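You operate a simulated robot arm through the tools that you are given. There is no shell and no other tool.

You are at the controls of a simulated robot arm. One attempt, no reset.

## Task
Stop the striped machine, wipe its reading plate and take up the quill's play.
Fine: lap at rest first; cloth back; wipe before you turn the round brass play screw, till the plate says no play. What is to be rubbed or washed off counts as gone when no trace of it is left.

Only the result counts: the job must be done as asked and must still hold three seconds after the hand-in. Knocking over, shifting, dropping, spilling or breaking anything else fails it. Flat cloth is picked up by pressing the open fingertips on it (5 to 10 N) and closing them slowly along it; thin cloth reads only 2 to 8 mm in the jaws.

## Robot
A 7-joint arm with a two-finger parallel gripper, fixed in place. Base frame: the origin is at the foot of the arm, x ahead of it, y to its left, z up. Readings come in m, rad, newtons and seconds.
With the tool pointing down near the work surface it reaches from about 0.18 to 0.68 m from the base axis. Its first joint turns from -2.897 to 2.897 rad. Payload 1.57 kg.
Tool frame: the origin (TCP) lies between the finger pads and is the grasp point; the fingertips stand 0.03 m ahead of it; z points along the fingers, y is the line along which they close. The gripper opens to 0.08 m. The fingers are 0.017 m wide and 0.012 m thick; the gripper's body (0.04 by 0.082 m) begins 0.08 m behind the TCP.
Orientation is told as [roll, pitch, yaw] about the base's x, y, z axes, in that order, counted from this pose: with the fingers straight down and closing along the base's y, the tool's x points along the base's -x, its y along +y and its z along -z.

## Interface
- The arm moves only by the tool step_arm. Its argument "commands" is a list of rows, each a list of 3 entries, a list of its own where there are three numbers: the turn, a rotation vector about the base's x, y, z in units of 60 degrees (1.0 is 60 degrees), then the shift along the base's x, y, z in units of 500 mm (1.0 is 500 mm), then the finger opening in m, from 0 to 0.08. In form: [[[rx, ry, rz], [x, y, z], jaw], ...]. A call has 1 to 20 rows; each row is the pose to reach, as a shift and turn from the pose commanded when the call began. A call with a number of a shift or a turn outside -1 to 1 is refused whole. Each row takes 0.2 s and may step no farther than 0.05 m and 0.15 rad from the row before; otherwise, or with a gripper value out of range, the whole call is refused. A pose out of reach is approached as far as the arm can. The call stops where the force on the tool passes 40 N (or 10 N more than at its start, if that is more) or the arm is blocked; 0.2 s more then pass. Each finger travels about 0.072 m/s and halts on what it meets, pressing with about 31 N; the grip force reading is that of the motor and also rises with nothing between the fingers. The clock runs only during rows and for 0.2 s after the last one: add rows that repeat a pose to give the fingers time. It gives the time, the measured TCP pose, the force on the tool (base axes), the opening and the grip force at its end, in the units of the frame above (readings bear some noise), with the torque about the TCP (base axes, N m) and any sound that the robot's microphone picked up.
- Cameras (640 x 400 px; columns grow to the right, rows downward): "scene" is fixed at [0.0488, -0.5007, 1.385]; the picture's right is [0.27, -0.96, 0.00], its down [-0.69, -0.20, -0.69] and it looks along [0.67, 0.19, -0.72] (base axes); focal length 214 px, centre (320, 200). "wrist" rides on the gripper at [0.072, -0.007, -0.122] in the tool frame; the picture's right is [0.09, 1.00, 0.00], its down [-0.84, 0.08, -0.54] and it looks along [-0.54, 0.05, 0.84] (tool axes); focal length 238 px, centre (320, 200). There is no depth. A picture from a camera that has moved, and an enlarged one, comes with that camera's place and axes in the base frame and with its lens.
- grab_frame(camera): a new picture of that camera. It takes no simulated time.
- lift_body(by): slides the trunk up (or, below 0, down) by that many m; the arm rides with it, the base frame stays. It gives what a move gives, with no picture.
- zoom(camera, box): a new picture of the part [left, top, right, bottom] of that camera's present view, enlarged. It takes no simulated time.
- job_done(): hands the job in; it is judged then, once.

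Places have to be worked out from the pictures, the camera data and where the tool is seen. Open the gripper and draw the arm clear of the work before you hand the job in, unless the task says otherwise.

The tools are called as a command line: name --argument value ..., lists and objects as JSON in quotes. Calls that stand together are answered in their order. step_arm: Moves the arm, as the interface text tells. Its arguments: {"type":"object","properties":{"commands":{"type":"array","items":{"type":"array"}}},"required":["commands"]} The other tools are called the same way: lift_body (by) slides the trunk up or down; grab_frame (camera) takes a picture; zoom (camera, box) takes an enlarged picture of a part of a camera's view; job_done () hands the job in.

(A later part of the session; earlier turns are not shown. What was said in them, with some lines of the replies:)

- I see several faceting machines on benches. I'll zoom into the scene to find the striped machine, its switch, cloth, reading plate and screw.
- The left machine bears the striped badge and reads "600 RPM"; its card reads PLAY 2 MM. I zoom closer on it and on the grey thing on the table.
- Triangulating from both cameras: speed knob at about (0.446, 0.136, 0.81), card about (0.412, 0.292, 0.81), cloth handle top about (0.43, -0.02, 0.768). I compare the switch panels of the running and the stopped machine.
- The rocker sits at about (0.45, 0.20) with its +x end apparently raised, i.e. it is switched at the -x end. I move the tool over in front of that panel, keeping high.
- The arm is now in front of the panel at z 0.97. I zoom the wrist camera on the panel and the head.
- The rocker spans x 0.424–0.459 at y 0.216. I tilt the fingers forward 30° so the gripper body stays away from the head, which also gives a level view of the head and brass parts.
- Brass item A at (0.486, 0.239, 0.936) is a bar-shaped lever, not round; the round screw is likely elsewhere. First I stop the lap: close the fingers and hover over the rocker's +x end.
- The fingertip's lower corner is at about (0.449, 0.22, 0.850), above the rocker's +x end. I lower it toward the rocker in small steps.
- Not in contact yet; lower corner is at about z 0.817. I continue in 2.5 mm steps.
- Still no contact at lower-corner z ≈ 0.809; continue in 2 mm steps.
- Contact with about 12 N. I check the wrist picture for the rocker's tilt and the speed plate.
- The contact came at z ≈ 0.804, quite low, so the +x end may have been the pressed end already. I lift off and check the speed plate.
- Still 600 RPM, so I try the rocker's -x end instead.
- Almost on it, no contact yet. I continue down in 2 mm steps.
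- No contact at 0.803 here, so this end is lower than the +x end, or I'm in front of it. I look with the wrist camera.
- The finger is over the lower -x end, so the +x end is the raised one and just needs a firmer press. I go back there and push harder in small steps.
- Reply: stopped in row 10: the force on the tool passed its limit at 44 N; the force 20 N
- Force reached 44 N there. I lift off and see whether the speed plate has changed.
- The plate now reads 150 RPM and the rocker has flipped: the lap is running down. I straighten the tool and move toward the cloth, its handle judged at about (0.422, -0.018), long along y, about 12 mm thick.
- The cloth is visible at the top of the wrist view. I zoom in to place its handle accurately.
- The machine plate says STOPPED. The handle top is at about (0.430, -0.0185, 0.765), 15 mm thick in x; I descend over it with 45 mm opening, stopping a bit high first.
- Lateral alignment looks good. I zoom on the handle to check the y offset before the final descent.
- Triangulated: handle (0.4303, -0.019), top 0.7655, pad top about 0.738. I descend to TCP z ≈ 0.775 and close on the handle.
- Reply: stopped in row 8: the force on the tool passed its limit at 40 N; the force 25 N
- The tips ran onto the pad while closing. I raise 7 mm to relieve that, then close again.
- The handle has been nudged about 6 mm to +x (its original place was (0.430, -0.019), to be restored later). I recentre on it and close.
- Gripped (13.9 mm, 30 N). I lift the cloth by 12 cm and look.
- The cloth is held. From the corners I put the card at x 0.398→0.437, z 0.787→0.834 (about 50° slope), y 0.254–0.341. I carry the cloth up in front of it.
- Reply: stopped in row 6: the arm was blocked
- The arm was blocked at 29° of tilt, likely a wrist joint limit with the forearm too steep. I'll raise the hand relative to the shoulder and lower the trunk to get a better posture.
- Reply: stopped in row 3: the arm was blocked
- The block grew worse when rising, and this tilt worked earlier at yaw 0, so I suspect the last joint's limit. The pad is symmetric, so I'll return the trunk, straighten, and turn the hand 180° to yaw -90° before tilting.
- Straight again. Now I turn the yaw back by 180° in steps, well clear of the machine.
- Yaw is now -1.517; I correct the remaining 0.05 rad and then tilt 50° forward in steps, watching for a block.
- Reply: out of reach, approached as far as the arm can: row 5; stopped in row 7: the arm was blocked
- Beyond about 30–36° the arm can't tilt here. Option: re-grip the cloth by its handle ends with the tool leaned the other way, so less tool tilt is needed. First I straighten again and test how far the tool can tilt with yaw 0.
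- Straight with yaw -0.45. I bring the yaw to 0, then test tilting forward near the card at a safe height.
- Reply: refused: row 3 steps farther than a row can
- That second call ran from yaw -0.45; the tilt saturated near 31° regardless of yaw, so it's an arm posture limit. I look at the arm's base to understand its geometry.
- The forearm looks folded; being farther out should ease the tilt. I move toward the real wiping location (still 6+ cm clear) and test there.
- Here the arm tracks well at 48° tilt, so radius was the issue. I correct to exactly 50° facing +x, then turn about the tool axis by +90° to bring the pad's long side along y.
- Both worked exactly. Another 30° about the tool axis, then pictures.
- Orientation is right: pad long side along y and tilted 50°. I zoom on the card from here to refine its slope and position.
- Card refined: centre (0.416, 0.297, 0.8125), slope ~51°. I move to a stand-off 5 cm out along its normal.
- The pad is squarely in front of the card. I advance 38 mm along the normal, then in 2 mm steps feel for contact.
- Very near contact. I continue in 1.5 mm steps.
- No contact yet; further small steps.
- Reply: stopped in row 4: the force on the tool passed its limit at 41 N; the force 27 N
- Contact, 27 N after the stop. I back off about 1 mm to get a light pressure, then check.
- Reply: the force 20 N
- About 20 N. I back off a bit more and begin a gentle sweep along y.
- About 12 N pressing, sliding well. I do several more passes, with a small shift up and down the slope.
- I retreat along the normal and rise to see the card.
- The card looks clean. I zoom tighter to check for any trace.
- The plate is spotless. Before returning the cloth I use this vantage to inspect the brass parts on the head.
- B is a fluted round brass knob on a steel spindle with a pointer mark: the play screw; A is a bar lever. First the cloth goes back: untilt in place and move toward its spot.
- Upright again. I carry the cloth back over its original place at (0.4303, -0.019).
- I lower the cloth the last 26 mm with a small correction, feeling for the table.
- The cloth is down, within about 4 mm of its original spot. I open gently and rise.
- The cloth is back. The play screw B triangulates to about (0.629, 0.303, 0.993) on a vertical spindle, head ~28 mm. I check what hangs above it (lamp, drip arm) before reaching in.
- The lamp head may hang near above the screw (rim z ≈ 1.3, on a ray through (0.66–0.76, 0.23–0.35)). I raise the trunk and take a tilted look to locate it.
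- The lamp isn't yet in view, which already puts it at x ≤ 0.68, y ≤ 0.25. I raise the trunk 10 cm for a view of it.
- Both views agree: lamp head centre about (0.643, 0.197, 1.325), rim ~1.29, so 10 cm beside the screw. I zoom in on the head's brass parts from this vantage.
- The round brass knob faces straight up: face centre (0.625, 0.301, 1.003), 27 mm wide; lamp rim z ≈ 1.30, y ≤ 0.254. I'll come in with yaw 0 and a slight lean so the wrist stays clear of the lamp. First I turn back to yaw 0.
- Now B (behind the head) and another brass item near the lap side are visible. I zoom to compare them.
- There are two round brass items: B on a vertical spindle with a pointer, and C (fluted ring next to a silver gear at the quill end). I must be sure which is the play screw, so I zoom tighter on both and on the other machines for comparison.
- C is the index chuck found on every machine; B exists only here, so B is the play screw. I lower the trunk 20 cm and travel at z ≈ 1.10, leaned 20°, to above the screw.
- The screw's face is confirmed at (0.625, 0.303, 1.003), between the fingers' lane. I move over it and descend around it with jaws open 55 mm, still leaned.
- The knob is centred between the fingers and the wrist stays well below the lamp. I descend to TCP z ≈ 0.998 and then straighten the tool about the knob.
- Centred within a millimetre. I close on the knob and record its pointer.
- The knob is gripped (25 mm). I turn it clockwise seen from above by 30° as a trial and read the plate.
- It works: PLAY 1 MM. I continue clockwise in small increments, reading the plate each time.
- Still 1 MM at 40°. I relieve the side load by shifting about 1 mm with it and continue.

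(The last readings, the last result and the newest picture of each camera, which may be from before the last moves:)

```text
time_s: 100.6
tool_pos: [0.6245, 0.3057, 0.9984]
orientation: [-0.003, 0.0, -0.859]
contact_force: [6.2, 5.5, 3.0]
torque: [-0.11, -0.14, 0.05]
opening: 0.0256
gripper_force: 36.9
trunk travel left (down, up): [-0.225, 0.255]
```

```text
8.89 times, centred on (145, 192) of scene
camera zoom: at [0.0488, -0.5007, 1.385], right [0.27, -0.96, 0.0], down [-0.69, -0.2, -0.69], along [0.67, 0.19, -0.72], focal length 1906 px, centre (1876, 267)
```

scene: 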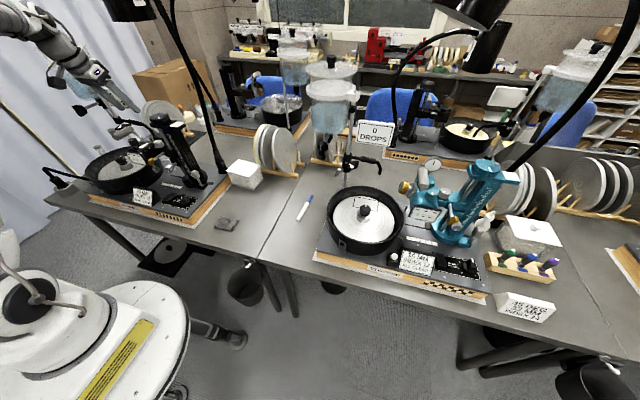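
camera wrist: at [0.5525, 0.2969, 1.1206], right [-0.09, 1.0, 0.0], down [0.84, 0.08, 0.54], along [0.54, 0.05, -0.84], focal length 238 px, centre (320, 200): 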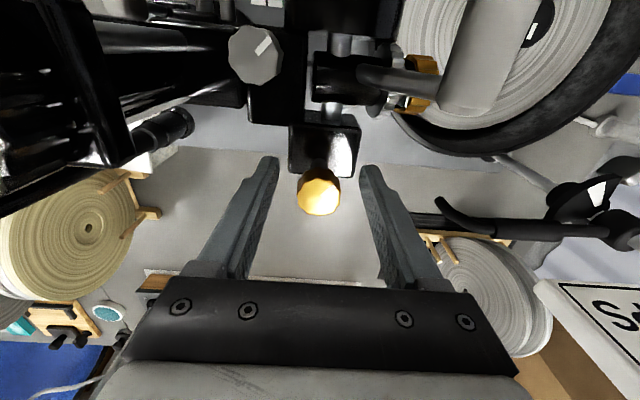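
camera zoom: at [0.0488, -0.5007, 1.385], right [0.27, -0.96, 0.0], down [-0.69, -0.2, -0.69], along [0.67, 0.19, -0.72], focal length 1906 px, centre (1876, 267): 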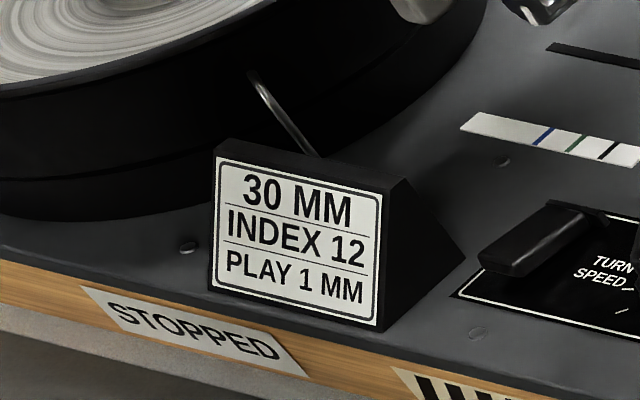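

49° turned, still 1 MM. Another 10°, and a check that the pointer still follows the jaws.

step_arm --commands '[[[0, 0, -0.08], [0.0008, 0.001, 0], 0.0], [[0, 0, -0.16], [0.0008, 0.001, 0], 0.0], [[0, 0, -0.16], [0.0008, 0.001, 0], 0.0]]'

grab_frame --camera "wrist"

zoom --camera "scene" --box '[120, 170, 170, 215]'

```text
time_s: 101.4
tool_pos: [0.6253, 0.3061, 0.9982]
orientation: [0.0, 0.0, -1.026]
contact_force: [0.6, 2.7, -3.2]
torque: [-0.19, -0.17, 0.01]
opening: 0.0252
gripper_force: 36.6
trunk travel left (down, up): [-0.225, 0.255]
```

```text
taken
camera wrist: at [0.5829, 0.363, 1.1203], right [0.8, 0.59, 0.0], down [0.5, -0.68, 0.54], along [0.32, -0.44, -0.84], focal length 238 px, centre (320, 200)
```

wrist: 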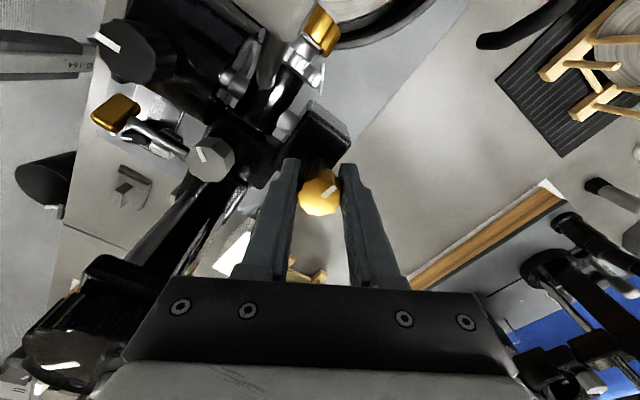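

```text
8.89 times, centred on (145, 192) of scene
camera zoom: at [0.0488, -0.5007, 1.385], right [0.27, -0.96, 0.0], down [-0.69, -0.2, -0.69], along [0.67, 0.19, -0.72], focal length 1906 px, centre (1876, 267)
```

zoom: 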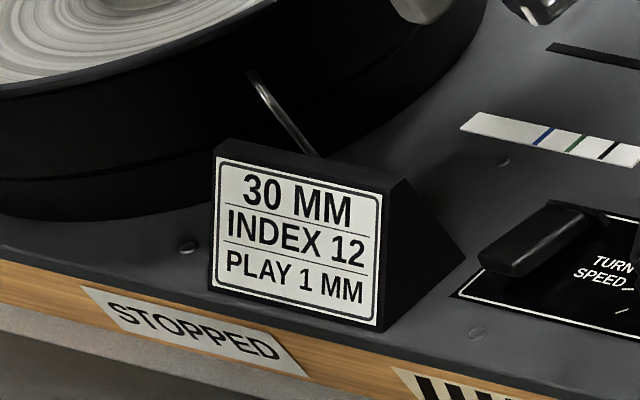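

59° turned, pointer follows; still 1 MM. There's clear space around the camera, so I go on another 12°.

step_arm --commands '[[[0, 0, -0.1], [0, 0, 0], 0.0], [[0, 0, -0.2], [0, 0, 0], 0.0], [[0, 0, -0.2], [0, 0, 0], 0.0]]'

zoom --camera "scene" --box '[120, 170, 170, 215]'

```text
time_s: 102.2
tool_pos: [0.6262, 0.3048, 0.9983]
orientation: [-0.001, 0.0, -1.236]
contact_force: [0.2, 0.5, -2.4]
torque: [0.07, 0.04, -0.05]
opening: 0.0255
gripper_force: 36.9
trunk travel left (down, up): [-0.225, 0.255]
```

```text
8.89 times, centred on (145, 192) of scene
camera zoom: at [0.0488, -0.5007, 1.385], right [0.27, -0.96, 0.0], down [-0.69, -0.2, -0.69], along [0.67, 0.19, -0.72], focal length 1906 px, centre (1876, 267)
```

zoom: 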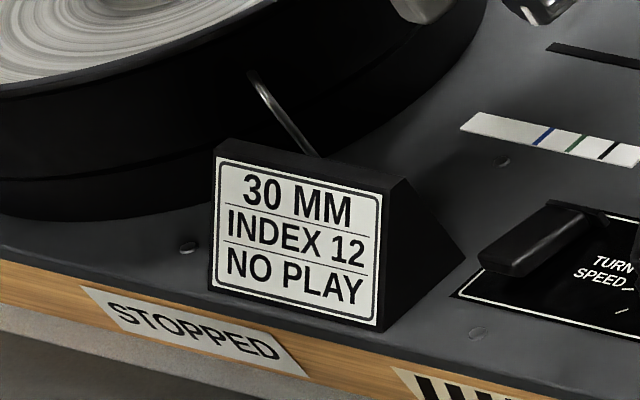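

"NO PLAY". I add a small 4° margin off the threshold and check that it still reads the same.

step_arm --commands '[[[0, 0, -0.065], [0, 0, 0], 0.0], [[0, 0, -0.065], [0, 0, 0], 0.0]]'

zoom --camera "scene" --box '[120, 170, 170, 215]'

zoom --camera "wrist" --box '[270, 140, 370, 230]'

```text
time_s: 102.8
tool_pos: [0.6261, 0.3056, 0.9983]
orientation: [-0.002, 0.002, -1.301]
contact_force: [2.4, 0.6, -5.6]
torque: [0.17, 0.0, 0.03]
opening: 0.0251
gripper_force: 36.7
trunk travel left (down, up): [-0.225, 0.255]
```

```text
8.89 times, centred on (145, 192) of scene
camera zoom: at [0.0488, -0.5007, 1.385], right [0.27, -0.96, 0.0], down [-0.69, -0.2, -0.69], along [0.67, 0.19, -0.72], focal length 1906 px, centre (1876, 267)
```

zoom: 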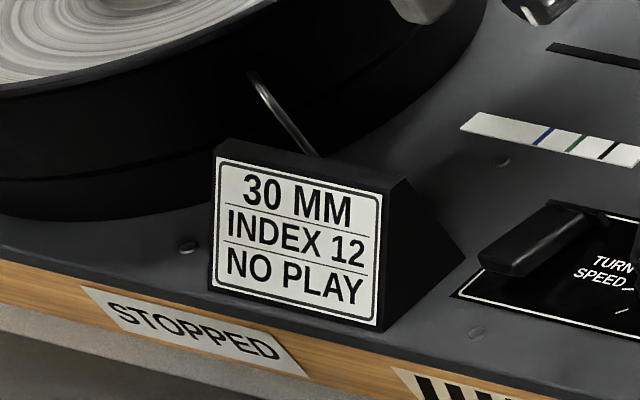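

```text
4.44 times, centred on (320, 185) of wrist
camera zoom: at [0.6006, 0.3728, 1.1203], right [0.94, 0.35, 0.0], down [0.3, -0.79, 0.54], along [0.19, -0.51, -0.84], focal length 1059 px, centre (320, 267)
```

zoom: 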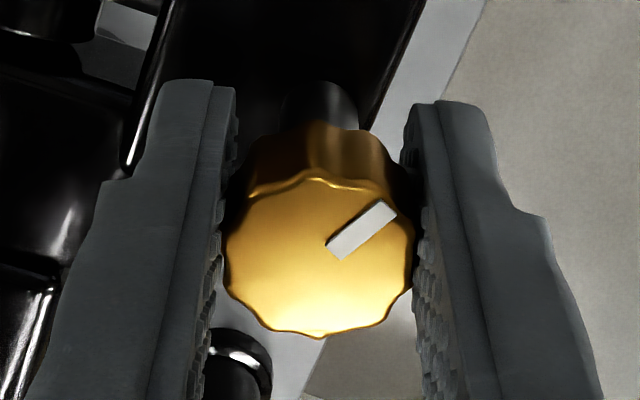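

Still NO PLAY. I open the jaws a little to release the knob and check the reading holds.

step_arm --commands '[[[0, 0, 0], [0, 0, 0], 0.03], [[0, 0, 0], [0, 0, 0], 0.04], [[0, 0, 0], [0, 0, 0], 0.042], [[0, 0, 0], [0, 0, 0], 0.042]]'

zoom --camera "scene" --box '[120, 170, 170, 215]'

grab_frame --camera "wrist"

```text
time_s: 103.8
tool_pos: [0.625, 0.3058, 0.9984]
orientation: [0.001, 0.002, -1.302]
contact_force: [0.7, 0.6, -0.1]
torque: [0.0, -0.01, 0.0]
opening: 0.042
gripper_force: 0.1
trunk travel left (down, up): [-0.225, 0.255]
```

```text
8.89 times, centred on (145, 192) of scene
camera zoom: at [0.0488, -0.5007, 1.385], right [0.27, -0.96, 0.0], down [-0.69, -0.2, -0.69], along [0.67, 0.19, -0.72], focal length 1906 px, centre (1876, 267)
```

zoom: 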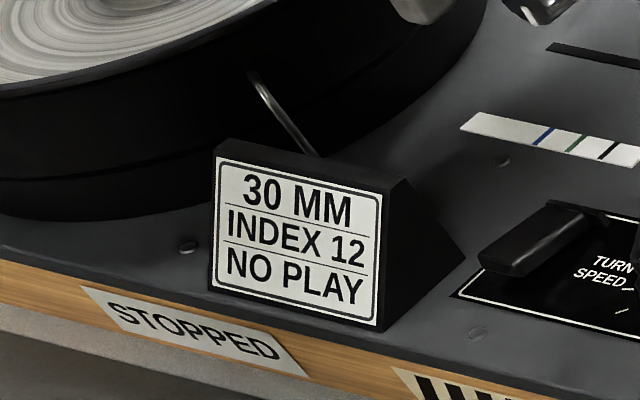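

```text
taken
camera wrist: at [0.6001, 0.3726, 1.1209], right [0.94, 0.35, 0.0], down [0.3, -0.79, 0.54], along [0.19, -0.51, -0.84], focal length 238 px, centre (320, 200)
```

wrist: 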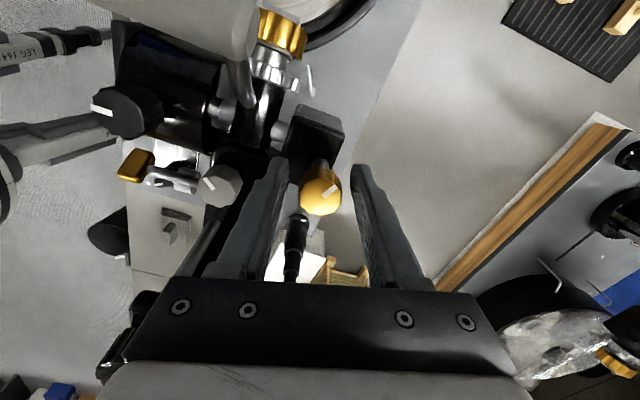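

Released and the plate still reads NO PLAY. I rise 1 cm and turn the open jaws back around the knob to yaw 0 before leaning out.

step_arm --commands '[[[0, 0, 0], [-0.001, -0.003, 0.02], 0.042], [[0, 0, 0.125], [-0.001, -0.003, 0.02], 0.042], [[0, 0, 0.25], [-0.001, -0.003, 0.02], 0.042], [[0, 0, 0.375], [-0.001, -0.003, 0.02], 0.042], [[0, 0, 0.5], [-0.001, -0.003, 0.02], 0.042], [[0, 0, 0.625], [-0.001, -0.003, 0.02], 0.042], [[0, 0, 0.75], [-0.001, -0.003, 0.02], 0.042], [[0, 0, 0.875], [-0.001, -0.003, 0.02], 0.042], [[0, 0, 1.0], [-0.001, -0.003, 0.02], 0.042], [[0, 0, 1.0], [-0.001, -0.003, 0.02], 0.042]]'

step_arm --commands '[[[0, 0, 0.12], [0, 0, 0], 0.05], [[0, 0, 0.243], [0, 0, 0], 0.055], [[0, 0, 0.243], [0, 0, 0], 0.055]]'

grab_frame --camera "wrist"

```text
time_s: 106.0
tool_pos: [0.6248, 0.3043, 1.0092]
orientation: [-0.001, 0.0, -0.253]
contact_force: [-0.5, -1.1, -0.4]
torque: [0.0, 0.0, 0.01]
opening: 0.0419
gripper_force: 0.0
trunk travel left (down, up): [-0.225, 0.255]
```

```text
time_s: 106.8
tool_pos: [0.625, 0.3038, 1.0079]
orientation: [0.0, 0.0, -0.001]
contact_force: [0.3, -0.2, 0.3]
torque: [0.02, -0.02, 0.03]
opening: 0.0547
gripper_force: 0.0
trunk travel left (down, up): [-0.225, 0.255]
```

```text
taken
camera wrist: at [0.5536, 0.297, 1.1306], right [-0.09, 1.0, 0.0], down [0.84, 0.08, 0.54], along [0.54, 0.05, -0.84], focal length 238 px, centre (320, 200)
```

wrist: 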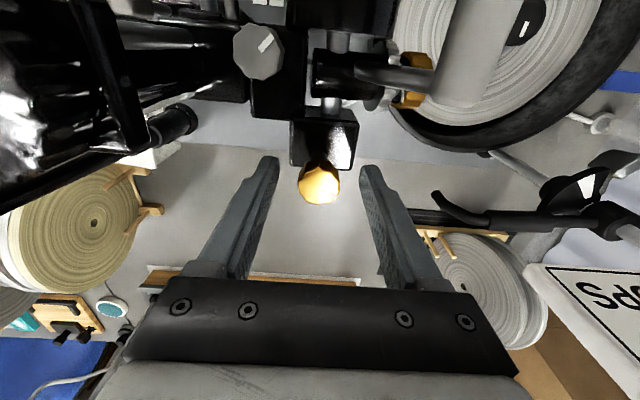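

Free of the knob at yaw 0. I lean back 20°, rise to z ≈ 1.10 and withdraw along the way I came.

step_arm --commands '[[[0, -0.085, 0], [0, 0, 0], 0.055], [[0, -0.17, 0], [0, 0, 0], 0.055], [[0, -0.255, 0], [0, 0, 0], 0.055], [[0, -0.337, 0], [0, 0, 0], 0.055], [[0, -0.337, 0], [0, 0, 0.04], 0.055], [[0, -0.337, 0], [0, 0, 0.09], 0.055], [[0, -0.337, 0], [-0.01, 0, 0.14], 0.055], [[0, -0.337, 0], [-0.05, -0.002, 0.185], 0.055], [[0, -0.337, 0], [-0.12, -0.004, 0.19], 0.055], [[0, -0.337, 0], [-0.2, -0.02, 0.19], 0.055], [[0, -0.337, 0], [-0.28, -0.04, 0.19], 0.055], [[0, -0.337, 0], [-0.36, -0.06, 0.19], 0.055], [[0, -0.337, 0], [-0.44, -0.09, 0.18], 0.055], [[0, -0.337, 0], [-0.52, -0.14, 0.18], 0.055], [[0, -0.337, 0], [-0.58, -0.2, 0.18], 0.055], [[0, -0.337, 0], [-0.58, -0.2, 0.18], 0.055]]'

grab_frame --camera "scene"

grab_frame --camera "wrist"

zoom --camera "scene" --box '[100, 150, 260, 240]'

```text
time_s: 110.2
tool_pos: [0.3336, 0.2042, 1.0991]
orientation: [0.001, -0.353, -0.003]
contact_force: [-1.1, 1.0, 0.2]
torque: [0.0, -0.07, 0.03]
opening: 0.055
gripper_force: 0.1
trunk travel left (down, up): [-0.225, 0.255]
```

```text
taken
```

scene: 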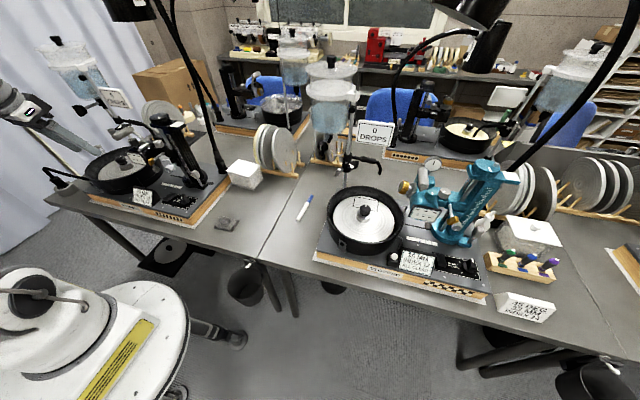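

```text
taken
camera wrist: at [0.2247, 0.1963, 1.1886], right [-0.09, 1.0, -0.03], down [0.6, 0.08, 0.8], along [0.8, 0.05, -0.6], focal length 238 px, centre (320, 200)
```

wrist: 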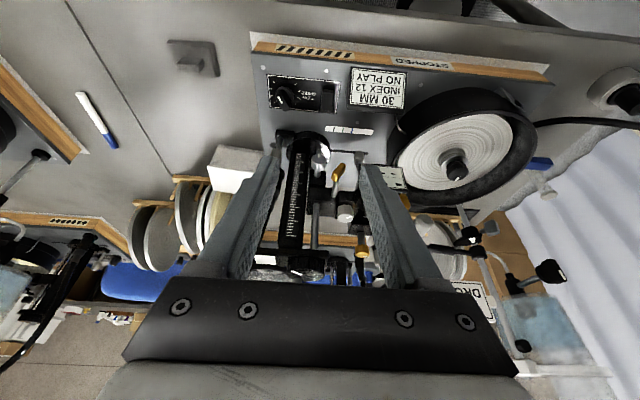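

```text
4.00 times, centred on (180, 195) of scene
camera zoom: at [0.0488, -0.5007, 1.385], right [0.27, -0.96, 0.0], down [-0.69, -0.2, -0.69], along [0.67, 0.19, -0.72], focal length 858 px, centre (880, 220)
```

zoom: 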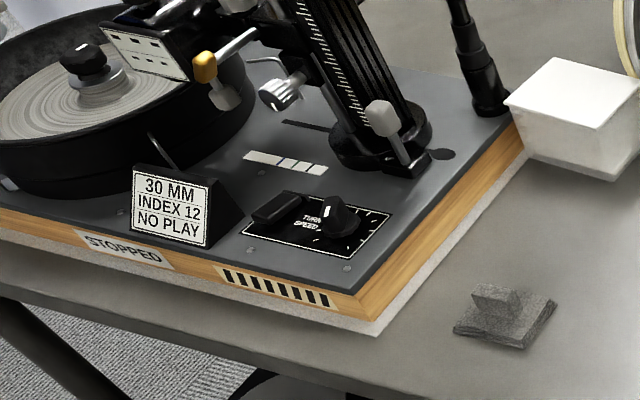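

Everything looks as asked: STOPPED, NO PLAY, the cloth back in place. One last close look at the plate for traces.

zoom --camera "wrist" --box '[345, 60, 410, 115]'

zoom --camera "scene" --box '[198, 200, 262, 240]'

```text
7.27 times, centred on (378, 88) of wrist
camera zoom: at [0.2247, 0.1963, 1.1886], right [-0.09, 1.0, -0.03], down [0.6, 0.08, 0.8], along [0.8, 0.05, -0.6], focal length 1734 px, centre (-98, 1018)
```

zoom: 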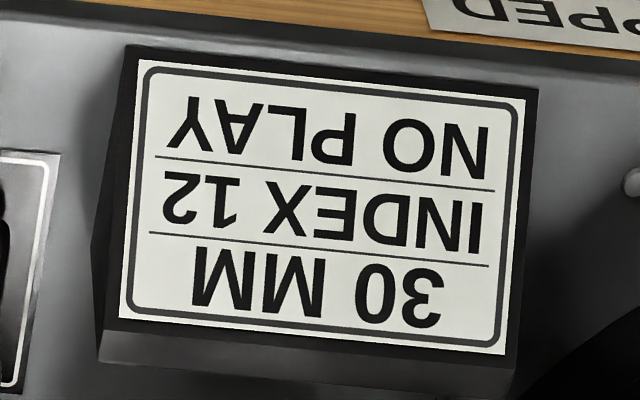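

```text
10.00 times, centred on (230, 220) of scene
camera zoom: at [0.0488, -0.5007, 1.385], right [0.27, -0.96, 0.0], down [-0.69, -0.2, -0.69], along [0.67, 0.19, -0.72], focal length 2145 px, centre (1220, 0)
```

zoom: 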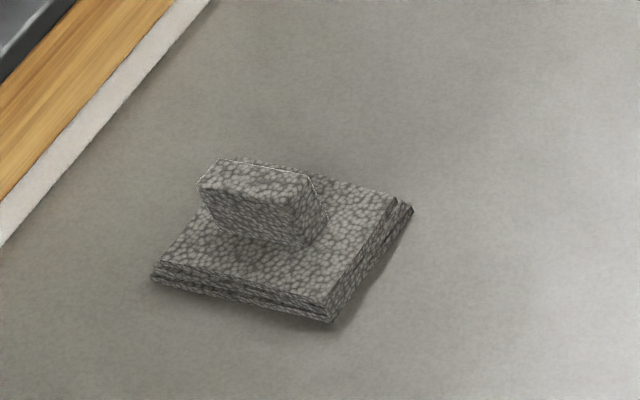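

The plate is spotless and reads NO PLAY, the lap is stopped, and the cloth is back. The gripper is open and the arm is clear, so I hand the job in.

job_done

```text
The job is handed in.
```

The job is handed in. The striped machine is stopped, its reading plate is clean, and the plate now says NO PLAY.

- **Stop:** I pressed the rocker switch and let the lap run down. The speed label read STOPPED before I touched the cloth.
- **Wipe:** I wiped the plate with the cloth until close-up views showed no trace of the smudge.
- **Cloth:** It is back on the bench about 4 mm from where it lay.
- **Play screw:** I turned the round brass screw about 75° clockwise. The plate went from PLAY 2 MM to PLAY 1 MM to NO PLAY, and it still read NO PLAY after I let go.

When I first closed on the cloth, the fingers dragged it about 6 mm along the bench. I saw nothing else moved or knocked over. The gripper is open and the arm is clear of the machine.
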